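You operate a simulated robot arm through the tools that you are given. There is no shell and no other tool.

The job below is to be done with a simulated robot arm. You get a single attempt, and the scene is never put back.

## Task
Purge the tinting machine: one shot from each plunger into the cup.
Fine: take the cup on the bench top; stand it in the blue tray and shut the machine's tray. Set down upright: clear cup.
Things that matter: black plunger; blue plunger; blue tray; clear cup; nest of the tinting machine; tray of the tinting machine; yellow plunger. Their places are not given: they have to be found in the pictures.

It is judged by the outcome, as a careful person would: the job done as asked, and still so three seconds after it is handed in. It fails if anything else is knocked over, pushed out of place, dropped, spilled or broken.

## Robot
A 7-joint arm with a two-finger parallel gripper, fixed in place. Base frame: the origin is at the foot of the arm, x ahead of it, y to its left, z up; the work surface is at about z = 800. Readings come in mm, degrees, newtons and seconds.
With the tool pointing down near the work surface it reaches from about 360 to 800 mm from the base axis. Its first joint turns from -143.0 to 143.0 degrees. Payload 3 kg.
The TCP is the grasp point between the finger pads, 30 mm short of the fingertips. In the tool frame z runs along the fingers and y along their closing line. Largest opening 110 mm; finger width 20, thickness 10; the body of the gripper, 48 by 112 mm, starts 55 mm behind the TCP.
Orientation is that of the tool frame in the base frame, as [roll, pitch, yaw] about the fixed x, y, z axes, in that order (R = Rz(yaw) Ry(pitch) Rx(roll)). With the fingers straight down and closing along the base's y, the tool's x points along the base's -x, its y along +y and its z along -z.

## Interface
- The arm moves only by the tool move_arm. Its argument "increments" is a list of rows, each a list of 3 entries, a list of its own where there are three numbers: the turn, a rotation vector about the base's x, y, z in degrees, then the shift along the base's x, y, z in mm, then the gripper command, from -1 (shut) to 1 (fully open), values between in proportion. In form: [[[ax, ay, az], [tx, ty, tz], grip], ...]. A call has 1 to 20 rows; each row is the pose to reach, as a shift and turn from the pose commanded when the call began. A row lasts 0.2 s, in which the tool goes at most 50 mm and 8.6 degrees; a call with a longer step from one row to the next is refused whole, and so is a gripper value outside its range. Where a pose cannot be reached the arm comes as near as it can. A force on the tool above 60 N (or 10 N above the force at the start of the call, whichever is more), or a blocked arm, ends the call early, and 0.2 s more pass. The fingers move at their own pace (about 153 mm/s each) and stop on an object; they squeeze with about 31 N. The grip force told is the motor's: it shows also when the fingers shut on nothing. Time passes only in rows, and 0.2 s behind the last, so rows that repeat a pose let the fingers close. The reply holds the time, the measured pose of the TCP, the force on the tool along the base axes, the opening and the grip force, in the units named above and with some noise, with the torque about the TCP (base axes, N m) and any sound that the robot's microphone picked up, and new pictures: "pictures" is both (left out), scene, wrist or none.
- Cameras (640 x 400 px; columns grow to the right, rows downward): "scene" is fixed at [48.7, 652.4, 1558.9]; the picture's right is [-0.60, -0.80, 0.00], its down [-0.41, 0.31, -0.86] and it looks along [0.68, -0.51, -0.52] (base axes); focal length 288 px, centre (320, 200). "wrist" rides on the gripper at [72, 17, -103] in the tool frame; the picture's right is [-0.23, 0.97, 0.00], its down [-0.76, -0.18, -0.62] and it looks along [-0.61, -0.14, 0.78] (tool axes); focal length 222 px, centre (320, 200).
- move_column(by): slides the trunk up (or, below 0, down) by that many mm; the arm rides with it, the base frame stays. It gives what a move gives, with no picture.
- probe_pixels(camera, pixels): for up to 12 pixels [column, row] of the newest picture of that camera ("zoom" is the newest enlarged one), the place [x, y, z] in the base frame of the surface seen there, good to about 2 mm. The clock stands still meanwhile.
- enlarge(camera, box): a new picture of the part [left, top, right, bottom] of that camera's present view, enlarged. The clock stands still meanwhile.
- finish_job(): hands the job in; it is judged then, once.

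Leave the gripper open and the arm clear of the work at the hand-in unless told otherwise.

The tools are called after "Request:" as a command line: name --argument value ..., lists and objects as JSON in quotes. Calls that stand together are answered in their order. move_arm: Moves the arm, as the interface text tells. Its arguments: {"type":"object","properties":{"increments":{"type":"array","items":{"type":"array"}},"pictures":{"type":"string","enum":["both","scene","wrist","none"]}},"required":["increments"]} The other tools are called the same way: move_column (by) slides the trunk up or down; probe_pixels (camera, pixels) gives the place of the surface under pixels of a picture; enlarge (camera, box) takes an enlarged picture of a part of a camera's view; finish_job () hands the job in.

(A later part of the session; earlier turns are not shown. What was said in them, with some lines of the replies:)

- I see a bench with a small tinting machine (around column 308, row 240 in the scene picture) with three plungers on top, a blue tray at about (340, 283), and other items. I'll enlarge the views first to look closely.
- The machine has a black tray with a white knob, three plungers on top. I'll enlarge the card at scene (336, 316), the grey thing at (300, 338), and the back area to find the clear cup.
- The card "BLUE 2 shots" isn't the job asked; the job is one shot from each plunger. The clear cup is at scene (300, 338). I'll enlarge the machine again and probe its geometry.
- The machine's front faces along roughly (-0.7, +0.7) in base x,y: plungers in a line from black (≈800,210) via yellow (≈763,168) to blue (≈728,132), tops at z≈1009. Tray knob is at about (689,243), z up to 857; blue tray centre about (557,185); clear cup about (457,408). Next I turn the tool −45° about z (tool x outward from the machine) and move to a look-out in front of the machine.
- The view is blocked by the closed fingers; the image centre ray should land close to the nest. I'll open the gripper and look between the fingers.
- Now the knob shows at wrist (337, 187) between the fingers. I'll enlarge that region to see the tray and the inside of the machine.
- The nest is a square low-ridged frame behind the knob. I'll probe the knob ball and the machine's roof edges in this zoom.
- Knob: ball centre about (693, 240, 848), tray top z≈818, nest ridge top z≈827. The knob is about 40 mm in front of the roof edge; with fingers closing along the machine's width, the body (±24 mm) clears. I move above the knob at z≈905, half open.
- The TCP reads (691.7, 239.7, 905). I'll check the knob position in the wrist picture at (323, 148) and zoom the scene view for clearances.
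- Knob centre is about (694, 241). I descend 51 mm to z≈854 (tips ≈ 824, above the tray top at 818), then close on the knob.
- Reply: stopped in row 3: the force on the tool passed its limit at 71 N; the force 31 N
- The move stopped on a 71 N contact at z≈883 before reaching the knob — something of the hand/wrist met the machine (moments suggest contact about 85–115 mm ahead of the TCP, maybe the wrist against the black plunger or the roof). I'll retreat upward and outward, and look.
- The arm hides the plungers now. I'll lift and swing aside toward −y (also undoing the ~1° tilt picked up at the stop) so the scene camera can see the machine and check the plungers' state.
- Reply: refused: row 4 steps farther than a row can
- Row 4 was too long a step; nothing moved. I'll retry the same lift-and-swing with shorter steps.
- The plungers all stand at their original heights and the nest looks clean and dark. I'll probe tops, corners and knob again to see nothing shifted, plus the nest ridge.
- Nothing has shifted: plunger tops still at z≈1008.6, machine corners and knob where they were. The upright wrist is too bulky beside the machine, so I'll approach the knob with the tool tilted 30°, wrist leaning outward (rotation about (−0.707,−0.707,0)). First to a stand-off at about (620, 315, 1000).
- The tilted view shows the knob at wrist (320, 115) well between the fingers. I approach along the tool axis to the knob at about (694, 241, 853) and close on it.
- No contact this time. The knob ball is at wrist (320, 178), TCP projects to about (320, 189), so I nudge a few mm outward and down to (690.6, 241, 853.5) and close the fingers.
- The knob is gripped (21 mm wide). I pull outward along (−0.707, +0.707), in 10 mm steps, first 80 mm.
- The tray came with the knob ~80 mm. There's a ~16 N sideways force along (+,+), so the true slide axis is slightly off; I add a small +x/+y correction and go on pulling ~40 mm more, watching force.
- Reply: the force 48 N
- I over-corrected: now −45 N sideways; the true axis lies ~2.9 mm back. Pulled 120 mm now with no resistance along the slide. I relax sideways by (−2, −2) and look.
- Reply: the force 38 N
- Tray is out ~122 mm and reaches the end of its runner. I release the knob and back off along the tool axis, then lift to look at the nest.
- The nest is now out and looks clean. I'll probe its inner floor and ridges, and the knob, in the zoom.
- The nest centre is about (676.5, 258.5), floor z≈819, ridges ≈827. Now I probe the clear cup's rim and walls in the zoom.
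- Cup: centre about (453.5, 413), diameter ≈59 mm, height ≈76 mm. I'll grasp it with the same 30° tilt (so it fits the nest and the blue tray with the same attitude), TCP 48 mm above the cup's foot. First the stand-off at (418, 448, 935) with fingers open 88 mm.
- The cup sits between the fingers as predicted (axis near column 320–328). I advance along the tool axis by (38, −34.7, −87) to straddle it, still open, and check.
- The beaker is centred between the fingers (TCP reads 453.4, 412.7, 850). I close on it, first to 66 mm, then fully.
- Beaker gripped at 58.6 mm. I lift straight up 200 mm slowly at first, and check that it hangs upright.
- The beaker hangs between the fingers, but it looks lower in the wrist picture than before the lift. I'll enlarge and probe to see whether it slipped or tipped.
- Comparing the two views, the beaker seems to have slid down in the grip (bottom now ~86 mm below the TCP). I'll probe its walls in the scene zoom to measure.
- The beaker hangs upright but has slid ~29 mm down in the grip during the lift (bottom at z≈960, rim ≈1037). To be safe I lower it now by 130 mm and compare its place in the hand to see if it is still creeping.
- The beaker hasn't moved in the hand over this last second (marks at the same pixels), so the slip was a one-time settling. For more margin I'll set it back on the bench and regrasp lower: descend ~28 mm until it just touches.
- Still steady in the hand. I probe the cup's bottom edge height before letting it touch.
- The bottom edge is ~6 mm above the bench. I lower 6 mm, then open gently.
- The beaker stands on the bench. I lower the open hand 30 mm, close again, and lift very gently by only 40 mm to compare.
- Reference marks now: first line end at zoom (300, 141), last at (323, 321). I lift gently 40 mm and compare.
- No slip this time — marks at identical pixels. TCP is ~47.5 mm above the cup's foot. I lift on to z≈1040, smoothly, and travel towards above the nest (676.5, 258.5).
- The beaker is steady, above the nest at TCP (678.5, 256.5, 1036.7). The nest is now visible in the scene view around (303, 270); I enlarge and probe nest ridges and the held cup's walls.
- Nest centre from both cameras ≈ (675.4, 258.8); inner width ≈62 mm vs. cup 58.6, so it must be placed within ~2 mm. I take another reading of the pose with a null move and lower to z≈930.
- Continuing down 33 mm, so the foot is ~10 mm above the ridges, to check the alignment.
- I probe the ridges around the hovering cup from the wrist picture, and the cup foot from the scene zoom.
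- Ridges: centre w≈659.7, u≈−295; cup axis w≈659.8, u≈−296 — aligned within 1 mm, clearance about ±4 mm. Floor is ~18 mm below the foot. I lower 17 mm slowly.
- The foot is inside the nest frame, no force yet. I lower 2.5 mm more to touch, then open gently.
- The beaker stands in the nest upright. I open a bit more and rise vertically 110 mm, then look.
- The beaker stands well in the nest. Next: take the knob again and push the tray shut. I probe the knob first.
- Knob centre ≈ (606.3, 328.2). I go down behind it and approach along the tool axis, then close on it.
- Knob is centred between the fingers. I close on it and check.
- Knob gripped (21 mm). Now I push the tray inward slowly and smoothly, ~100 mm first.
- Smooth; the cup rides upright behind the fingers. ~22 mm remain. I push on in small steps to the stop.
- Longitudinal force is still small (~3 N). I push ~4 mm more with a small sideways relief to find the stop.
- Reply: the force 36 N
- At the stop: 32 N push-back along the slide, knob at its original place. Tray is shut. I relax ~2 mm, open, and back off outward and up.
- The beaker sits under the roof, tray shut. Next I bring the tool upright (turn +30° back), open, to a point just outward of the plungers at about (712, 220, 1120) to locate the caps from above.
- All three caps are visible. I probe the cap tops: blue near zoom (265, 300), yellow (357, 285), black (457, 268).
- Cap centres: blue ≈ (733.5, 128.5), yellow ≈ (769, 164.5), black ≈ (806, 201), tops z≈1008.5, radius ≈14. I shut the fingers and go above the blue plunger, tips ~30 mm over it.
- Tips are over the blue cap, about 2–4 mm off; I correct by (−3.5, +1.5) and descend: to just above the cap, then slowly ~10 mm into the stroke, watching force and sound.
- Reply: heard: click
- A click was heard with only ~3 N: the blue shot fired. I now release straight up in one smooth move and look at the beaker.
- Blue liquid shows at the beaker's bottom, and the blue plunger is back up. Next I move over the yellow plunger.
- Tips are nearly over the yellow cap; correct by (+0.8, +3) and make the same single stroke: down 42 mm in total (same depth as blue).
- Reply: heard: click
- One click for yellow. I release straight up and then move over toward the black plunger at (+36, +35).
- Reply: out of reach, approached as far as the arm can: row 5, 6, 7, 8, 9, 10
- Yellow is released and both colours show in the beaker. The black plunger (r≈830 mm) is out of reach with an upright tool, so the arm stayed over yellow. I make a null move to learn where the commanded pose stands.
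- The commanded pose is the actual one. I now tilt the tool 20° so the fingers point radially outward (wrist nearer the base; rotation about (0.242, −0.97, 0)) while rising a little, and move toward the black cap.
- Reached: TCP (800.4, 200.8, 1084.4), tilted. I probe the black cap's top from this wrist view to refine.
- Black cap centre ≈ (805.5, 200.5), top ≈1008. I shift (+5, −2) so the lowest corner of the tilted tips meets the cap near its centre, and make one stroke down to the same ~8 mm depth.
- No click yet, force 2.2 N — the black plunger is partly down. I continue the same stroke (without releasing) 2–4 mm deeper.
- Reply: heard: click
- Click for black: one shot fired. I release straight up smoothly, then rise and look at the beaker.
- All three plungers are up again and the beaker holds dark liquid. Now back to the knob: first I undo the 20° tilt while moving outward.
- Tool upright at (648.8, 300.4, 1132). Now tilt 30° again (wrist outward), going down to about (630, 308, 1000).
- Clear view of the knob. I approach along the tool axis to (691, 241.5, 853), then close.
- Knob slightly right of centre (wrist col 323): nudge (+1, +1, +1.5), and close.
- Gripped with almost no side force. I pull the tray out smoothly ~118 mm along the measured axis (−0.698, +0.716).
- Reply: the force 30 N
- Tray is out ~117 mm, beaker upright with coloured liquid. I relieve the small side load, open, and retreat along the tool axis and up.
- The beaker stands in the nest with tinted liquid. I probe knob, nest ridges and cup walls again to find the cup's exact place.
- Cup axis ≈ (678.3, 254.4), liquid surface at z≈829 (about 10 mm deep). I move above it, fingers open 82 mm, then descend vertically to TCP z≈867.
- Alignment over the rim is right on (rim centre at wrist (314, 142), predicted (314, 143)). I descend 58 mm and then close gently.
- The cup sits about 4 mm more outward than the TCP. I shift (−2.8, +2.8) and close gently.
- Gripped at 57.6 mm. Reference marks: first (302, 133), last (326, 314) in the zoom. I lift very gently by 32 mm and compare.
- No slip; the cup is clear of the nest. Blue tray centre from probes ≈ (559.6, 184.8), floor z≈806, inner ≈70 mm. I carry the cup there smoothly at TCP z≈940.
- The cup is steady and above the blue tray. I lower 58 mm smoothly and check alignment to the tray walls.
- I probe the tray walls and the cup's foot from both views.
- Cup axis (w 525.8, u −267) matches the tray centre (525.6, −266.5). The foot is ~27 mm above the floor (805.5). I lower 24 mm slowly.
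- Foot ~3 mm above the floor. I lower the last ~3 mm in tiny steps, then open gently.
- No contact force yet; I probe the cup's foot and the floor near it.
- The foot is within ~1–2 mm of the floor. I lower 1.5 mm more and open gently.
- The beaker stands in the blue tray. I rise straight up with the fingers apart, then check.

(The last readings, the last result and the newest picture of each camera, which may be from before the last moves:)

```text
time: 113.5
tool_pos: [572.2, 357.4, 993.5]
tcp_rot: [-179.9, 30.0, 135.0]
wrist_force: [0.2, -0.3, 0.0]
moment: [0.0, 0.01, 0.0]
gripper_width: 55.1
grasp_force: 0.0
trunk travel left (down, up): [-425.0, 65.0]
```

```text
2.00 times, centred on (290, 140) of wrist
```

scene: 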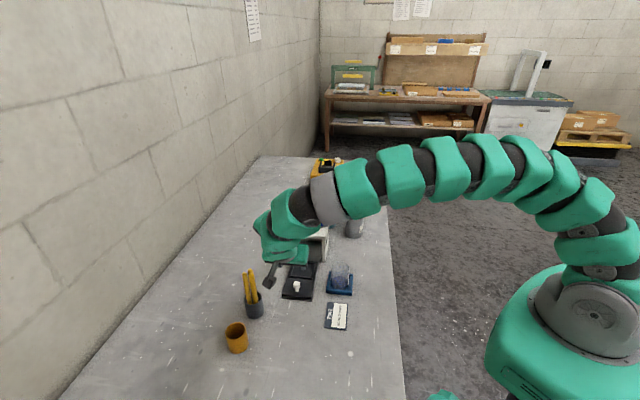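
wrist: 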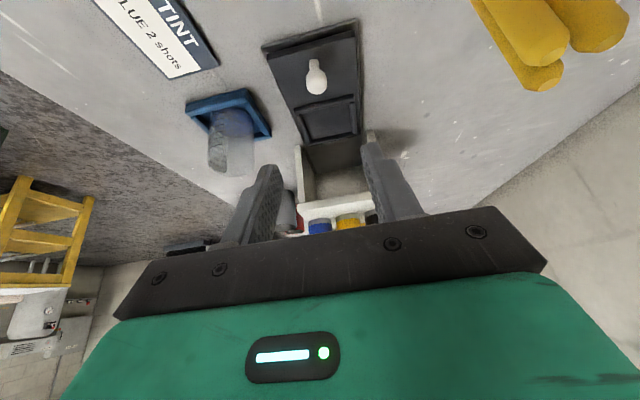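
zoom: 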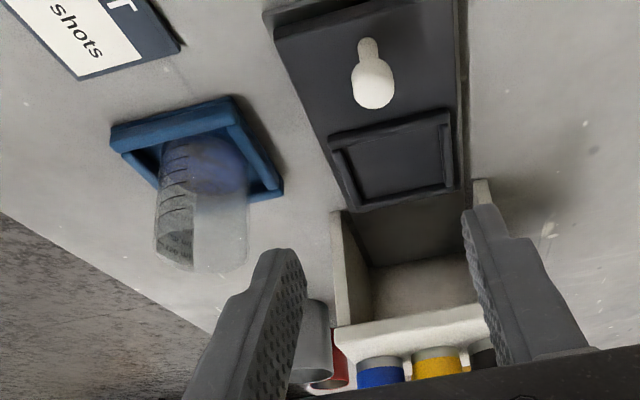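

The beaker stands upright in the blue tray; nest is clean. Now to shut the machine's tray: probe the knob.

Request:
probe_pixels --camera "wrist" --pixels '[[316, 77], [308, 77], [325, 77], [316, 86], [316, 68]]'

Request:
enlarge --camera "scene" --box '[280, 265, 320, 305]'

```text
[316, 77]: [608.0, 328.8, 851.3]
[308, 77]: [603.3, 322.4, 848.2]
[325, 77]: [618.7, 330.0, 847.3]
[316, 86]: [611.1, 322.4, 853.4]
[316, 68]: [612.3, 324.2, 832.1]
```

```text
10.00 times, centred on (300, 285) of scene
```

zoom: 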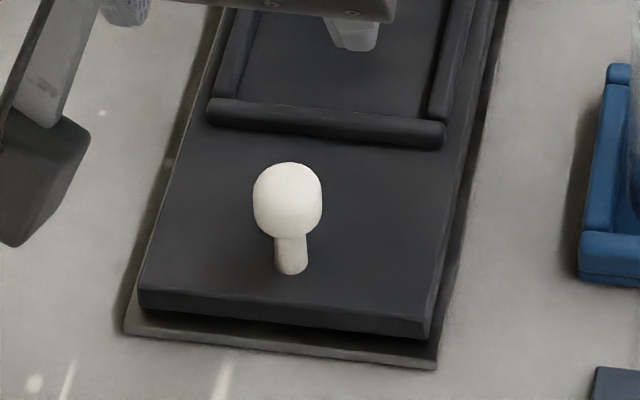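

Knob centre ≈ (609.5, 325). I approach along the tool axis to (609, 325.3, 853).

Request:
move_arm --increments '[[[0, 0, 0], [3, -1.3, -24], 0], [[0, 0, 0], [6, -2.6, -48], 0], [[0, 0, 0], [8.5, -3.8, -71], 0], [[0, 0, 0], [16, -11.5, -90], 0], [[0, 0, 0], [24, -19.5, -109], 0], [[0, 0, 0], [31, -26.5, -127], 0], [[0, 0, 0], [36.8, -32.1, -140], 0], [[0, 0, 0], [36.8, -32.1, -140], 0]]'

Request:
enlarge --camera "wrist" --box '[220, 60, 420, 240]'

```text
time: 115.3
tool_pos: [612.5, 325.0, 855.4]
tcp_rot: [-180.0, 29.9, 135.0]
wrist_force: [-0.4, 0.2, 0.0]
moment: [0.0, -0.03, 0.01]
gripper_width: 55.0
grasp_force: 0.1
trunk travel left (down, up): [-425.0, 65.0]
```

scene: 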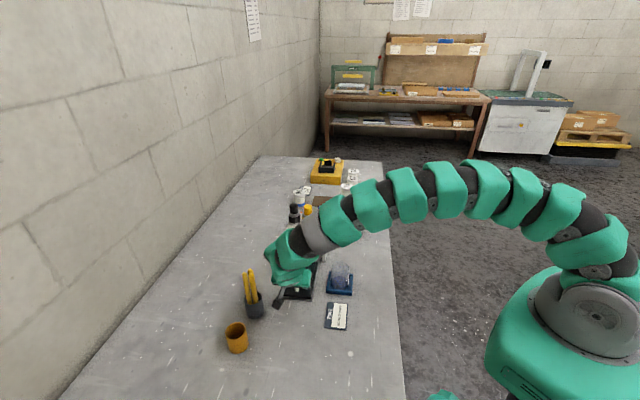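
wrist: 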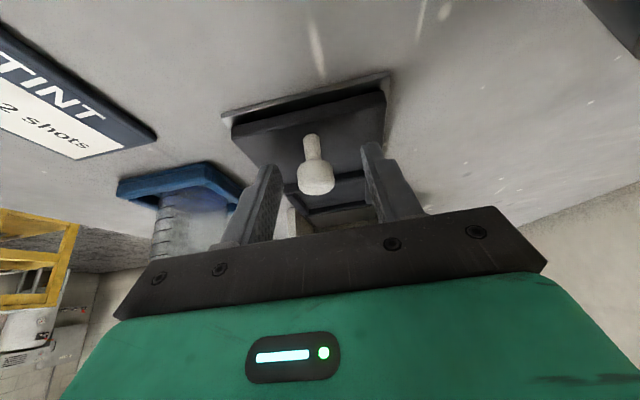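

```text
2.22 times, centred on (320, 150) of wrist
```

zoom: 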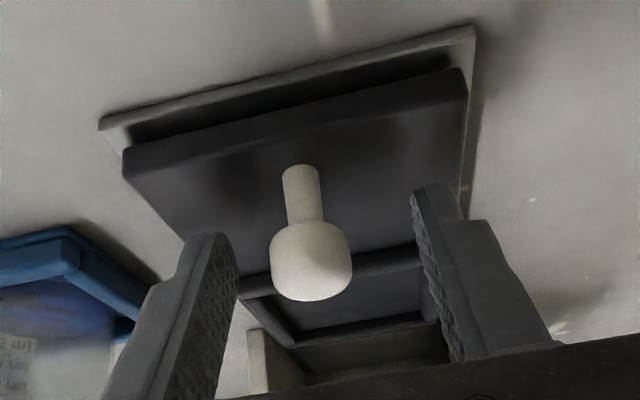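

Slight correction (−3.6, +0.4, −2.5), then close on the knob.

Request:
move_arm --increments '[[[0, 0, 0], [-2, 0.2, -1.5], 0], [[0, 0, 0], [-3.6, 0.4, -2.5], 0], [[0, 0, 0], [-3.6, 0.4, -2.5], -0.3], [[0, 0, 0], [-3.6, 0.4, -2.5], -1], [[0, 0, 0], [-3.6, 0.4, -2.5], -1], [[0, 0, 0], [-3.6, 0.4, -2.5], -1]]' --pictures "wrist"

```text
time: 116.8
tool_pos: [609.1, 324.3, 853.4]
tcp_rot: [-180.0, 29.9, 134.9]
wrist_force: [2.7, 3.5, 0.0]
moment: [0.1, 0.06, 0.02]
gripper_width: 21.2
grasp_force: 45.2
trunk travel left (down, up): [-425.0, 65.0]
```

wrist: 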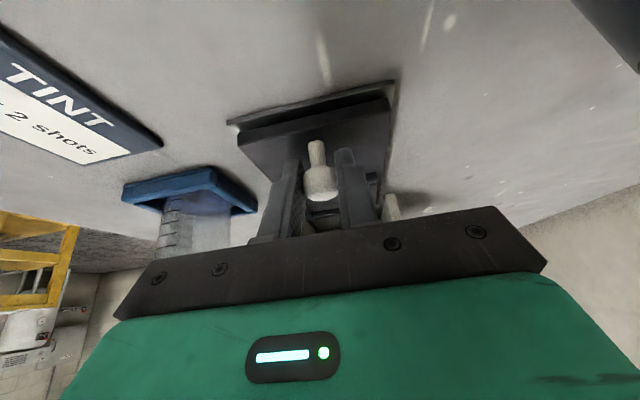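

Gripped. I push the tray in smoothly ~104 mm.

Request:
move_arm --increments '[[[0, 0, 0], [1.4, -1.4, 0], -1], [[0, 0, 0], [4.2, -4.3, 0], -1], [[0, 0, 0], [8.4, -8.6, 0], -1], [[0, 0, 0], [14, -14.3, 0], -1], [[0, 0, 0], [20.3, -20.7, 0], -1], [[0, 0, 0], [26.6, -27.2, 0], -1], [[0, 0, 0], [33, -33.6, 0], -1], [[0, 0, 0], [39.3, -40, 0], -1], [[0, 0, 0], [45.6, -46.4, 0], -1], [[0, 0, 0], [52, -52.9, 0], -1], [[0, 0, 0], [58, -59, 0], -1], [[0, 0, 0], [64, -65, 0], -1], [[0, 0, 0], [68.5, -69.7, 0], -1], [[0, 0, 0], [72, -73.3, 0], -1], [[0, 0, 0], [73.5, -75, 0], -1], [[0, 0, 0], [73.5, -75, 0], -1]]'

```text
time: 120.2
tool_pos: [682.0, 252.9, 853.4]
tcp_rot: [180.0, 29.9, 135.0]
wrist_force: [17.0, 16.9, 14.5]
moment: [0.58, 0.1, 0.19]
gripper_width: 21.1
grasp_force: 44.6
trunk travel left (down, up): [-425.0, 65.0]
```

scene: 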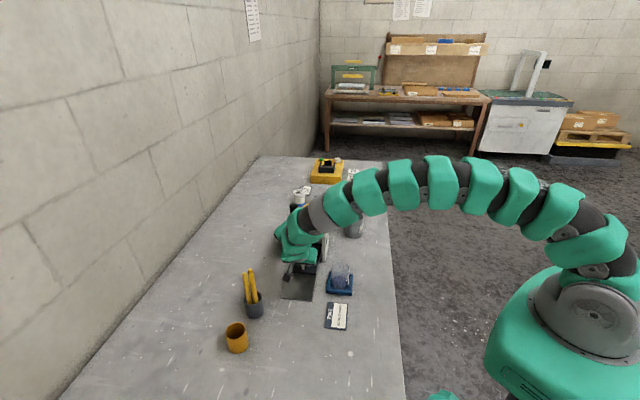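
wrist: 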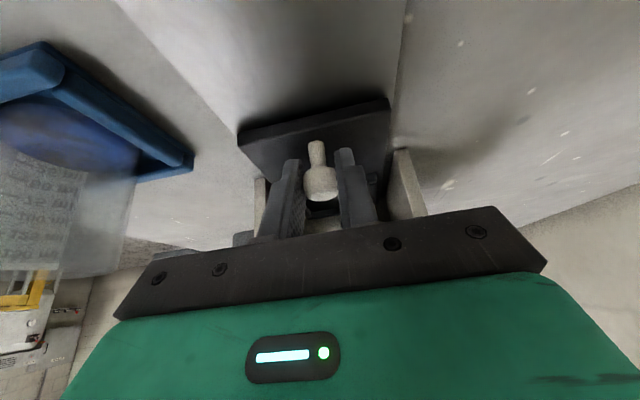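

~13 mm remain; I relieve the side load by (+1, +1) and push on to the stop.

Request:
move_arm --increments '[[[0, 0, 0], [1, 1, 0.8], -1], [[0, 0, 0], [3.5, -1.6, 0.8], -1], [[0, 0, 0], [6.3, -4.5, 0.8], -1], [[0, 0, 0], [8.5, -6.8, 0.8], -1], [[0, 0, 0], [10, -8.4, 0.8], -1], [[0, 0, 0], [11.2, -9.6, 0.8], -1], [[0, 0, 0], [12.2, -10.7, 0.8], -1], [[0, 0, 0], [12.2, -10.7, 0.8], -1]]'

```text
time: 122.0
tool_pos: [691.9, 241.7, 851.9]
tcp_rot: [-179.9, 29.9, 134.9]
wrist_force: [-8.8, 15.5, -5.6]
moment: [0.39, 0.31, 0.08]
gripper_width: 21.2
grasp_force: 45.1
trunk travel left (down, up): [-425.0, 65.0]
```

scene: 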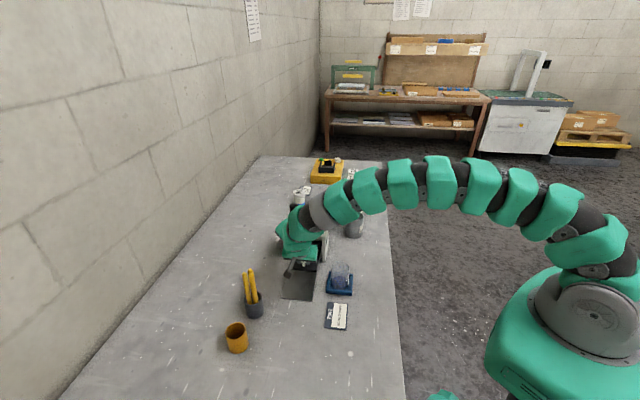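
wrist: 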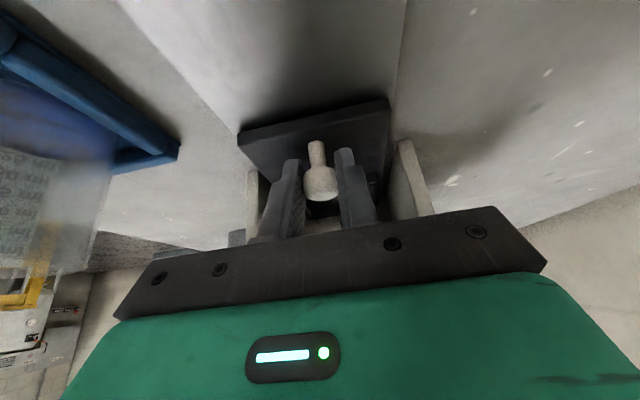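

17 N push-back along the slide and the knob is at its original spot: tray shut. I ease off ~1 mm, open, and retreat outward and up.

Request:
move_arm --increments '[[[0, 0, 0], [-0.7, 0.7, 0], -1], [[0, 0, 0], [-0.7, 0.7, 0], -0.4], [[0, 0, 0], [-0.7, 0.7, 0], 0], [[0, 0, 0], [-0.7, 0.7, 0], 0], [[0, 0, 0], [-8, 8, 14], 0], [[0, 0, 0], [-18, 18, 38], 0], [[0, 0, 0], [-32, 32, 66], 0], [[0, 0, 0], [-50, 50, 95], 0], [[0, 0, 0], [-65, 65, 130], 0], [[0, 0, 0], [-75, 75, 170], 0], [[0, 0, 0], [-75, 75, 210], 0.5], [[0, 0, 0], [-75, 75, 210], 1]]'

Request:
enlarge --camera "wrist" --box '[160, 40, 420, 240]'

Request:
enlarge --camera "scene" --box '[270, 200, 370, 310]'

```text
time: 124.5
tool_pos: [614.8, 316.2, 1063.4]
tcp_rot: [180.0, 30.1, 135.0]
wrist_force: [-0.3, 0.5, 0.3]
moment: [0.0, -0.01, 0.02]
gripper_width: 109.9
grasp_force: 0.1
trunk travel left (down, up): [-425.0, 65.0]
```

scene: 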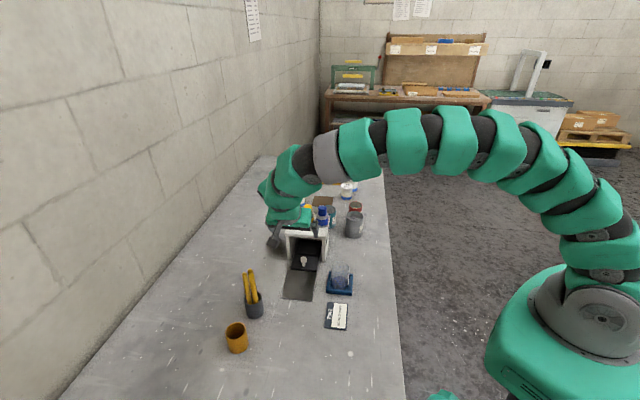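
wrist: 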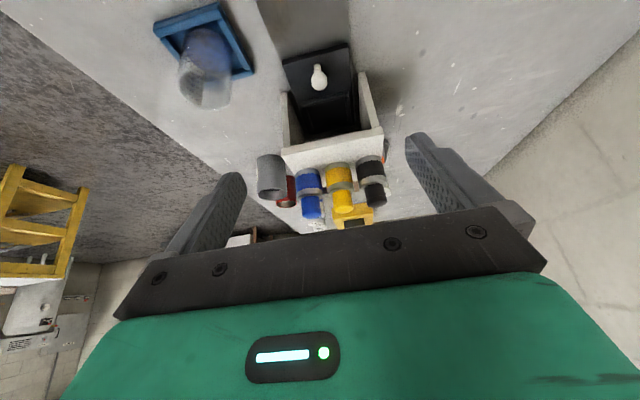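

```text
2.00 times, centred on (290, 140) of wrist
```

zoom: 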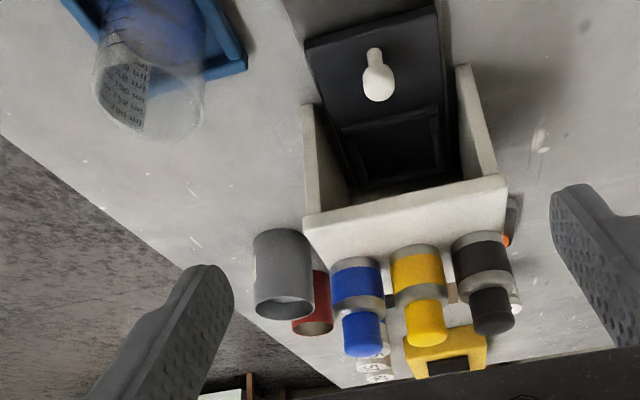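

```text
3.64 times, centred on (320, 255) of scene
```

zoom: 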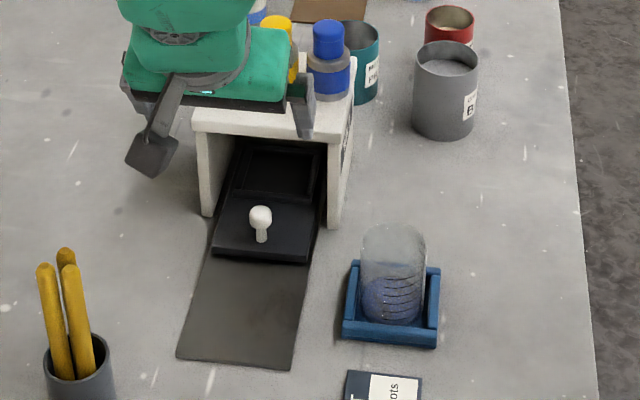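

The tray is shut and the beaker stands in the blue tray. I lift the arm well clear, bringing the tool upright, and swing aside toward the start position for a last check.

Request:
move_arm --increments '[[[0, 0, 0], [0, 0, 35], 1], [[0, 0, 0], [0, 0, 75], 1], [[3, 3, 0], [-3, -5, 110], 1], [[6, 6, 0], [-8, -20, 140], 1], [[9, 9, 0], [-16, -45, 160], 1], [[12, 12, 0], [-26, -75, 175], 1], [[15, 15, 0], [-36, -108, 185], 1], [[18, 18, 0], [-48, -142, 190], 1], [[21.2, 21.2, 0], [-60, -177, 195], 1], [[21.2, 21.2, 0], [-72, -212, 200], 1], [[21.2, 21.2, 0], [-84, -247, 200], 1], [[21.2, 21.2, 0], [-96, -280, 200], 1], [[21.2, 21.2, 0], [-105, -305, 200], 1], [[21.2, 21.2, 0], [-105, -305, 200], 1]]'

Request:
enlarge --camera "scene" --box '[265, 190, 365, 300]'

```text
time: 127.5
tool_pos: [513.0, 8.9, 1262.6]
tcp_rot: [-180.0, -0.1, 135.0]
wrist_force: [-0.4, 0.0, 0.4]
moment: [0.01, 0.02, 0.02]
gripper_width: 110.0
grasp_force: 0.1
trunk travel left (down, up): [-425.0, 65.0]
```

scene: 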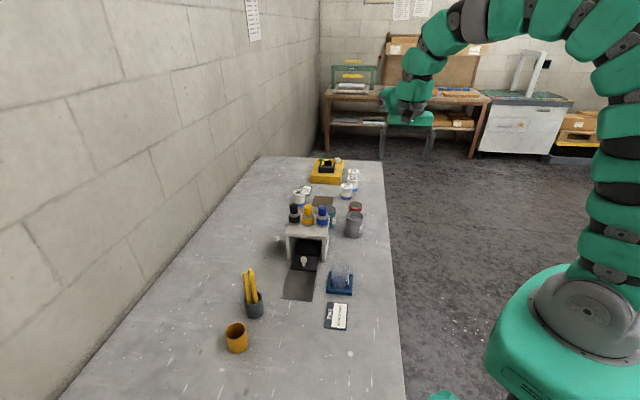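
wrist: 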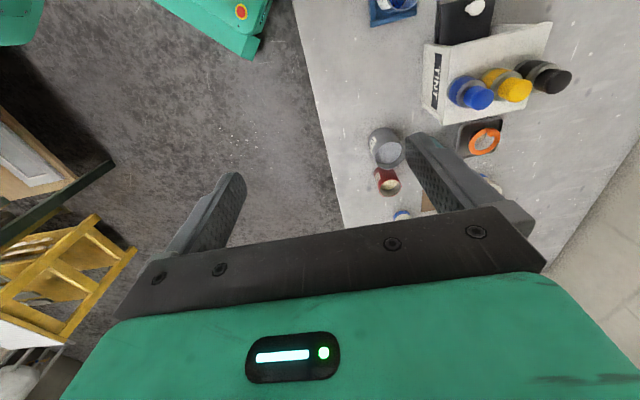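

```text
3.64 times, centred on (315, 245) of scene
```

zoom: 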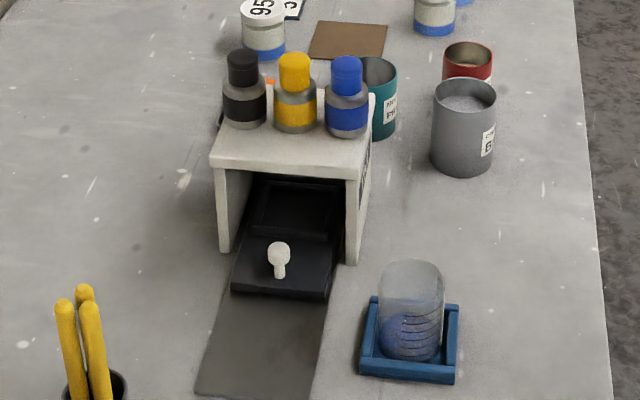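

I check the knob position (shut tray), machine corners and cup once more, and enlarge the beaker.

Request:
probe_pixels --camera "zoom" --pixels '[[279, 251], [236, 290], [320, 296], [223, 248], [352, 262], [243, 52], [294, 56], [346, 60], [410, 350], [410, 266]]'

Request:
enlarge --camera "scene" --box '[322, 255, 362, 300]'

```text
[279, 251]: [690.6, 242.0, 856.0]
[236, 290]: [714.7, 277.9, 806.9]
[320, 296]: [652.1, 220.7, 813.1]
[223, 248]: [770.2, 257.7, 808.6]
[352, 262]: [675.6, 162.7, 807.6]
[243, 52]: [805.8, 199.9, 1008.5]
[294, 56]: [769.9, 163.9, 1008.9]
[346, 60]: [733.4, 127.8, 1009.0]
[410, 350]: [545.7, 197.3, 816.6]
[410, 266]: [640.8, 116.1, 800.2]
```

```text
8.89 times, centred on (342, 278) of scene
```

zoom: 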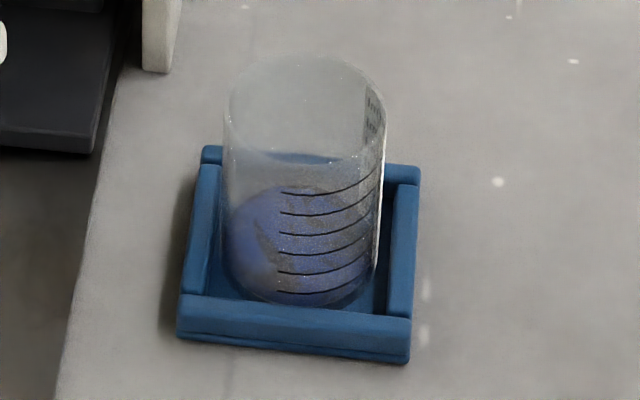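

The knob is at its original place (690.6, 242), so the tray is shut. The plungers are up and the machine hasn't moved. The beaker stands upright in the blue tray with one shot of each colour, and the arm is clear with the gripper open. I hand the job in.

Request:
finish_job

```text
The job is handed in.
```

The purge is done. The clear cup took one shot from each plunger and now stands upright in the blue tray. The machine's tray is shut, and the arm is clear with the gripper open.

- **Shots:** I pressed blue, yellow and black once each and heard one click per press. Blue and yellow showed in the cup as they went in; black on its own was hard to make out. The card on the bench reads "BLUE 2 shots", but I followed your instruction of one shot each.
- **Early contact:** On my first try for the tray knob, the wrist touched the machine at about 71 N and I backed off. I couldn't tell whether it hit the black plunger. There was no click, the plunger heights and machine position matched the start, and the nest was clean when I pulled the tray out.
- **Cup slip:** On the first lift, while empty, the cup slid about 29 mm down in the fingers. I set it back on the bench and regripped it lower. It didn't slip again.

In the last pictures, the tray knob and the plungers were back in their starting positions, and nothing was spilled or knocked over.
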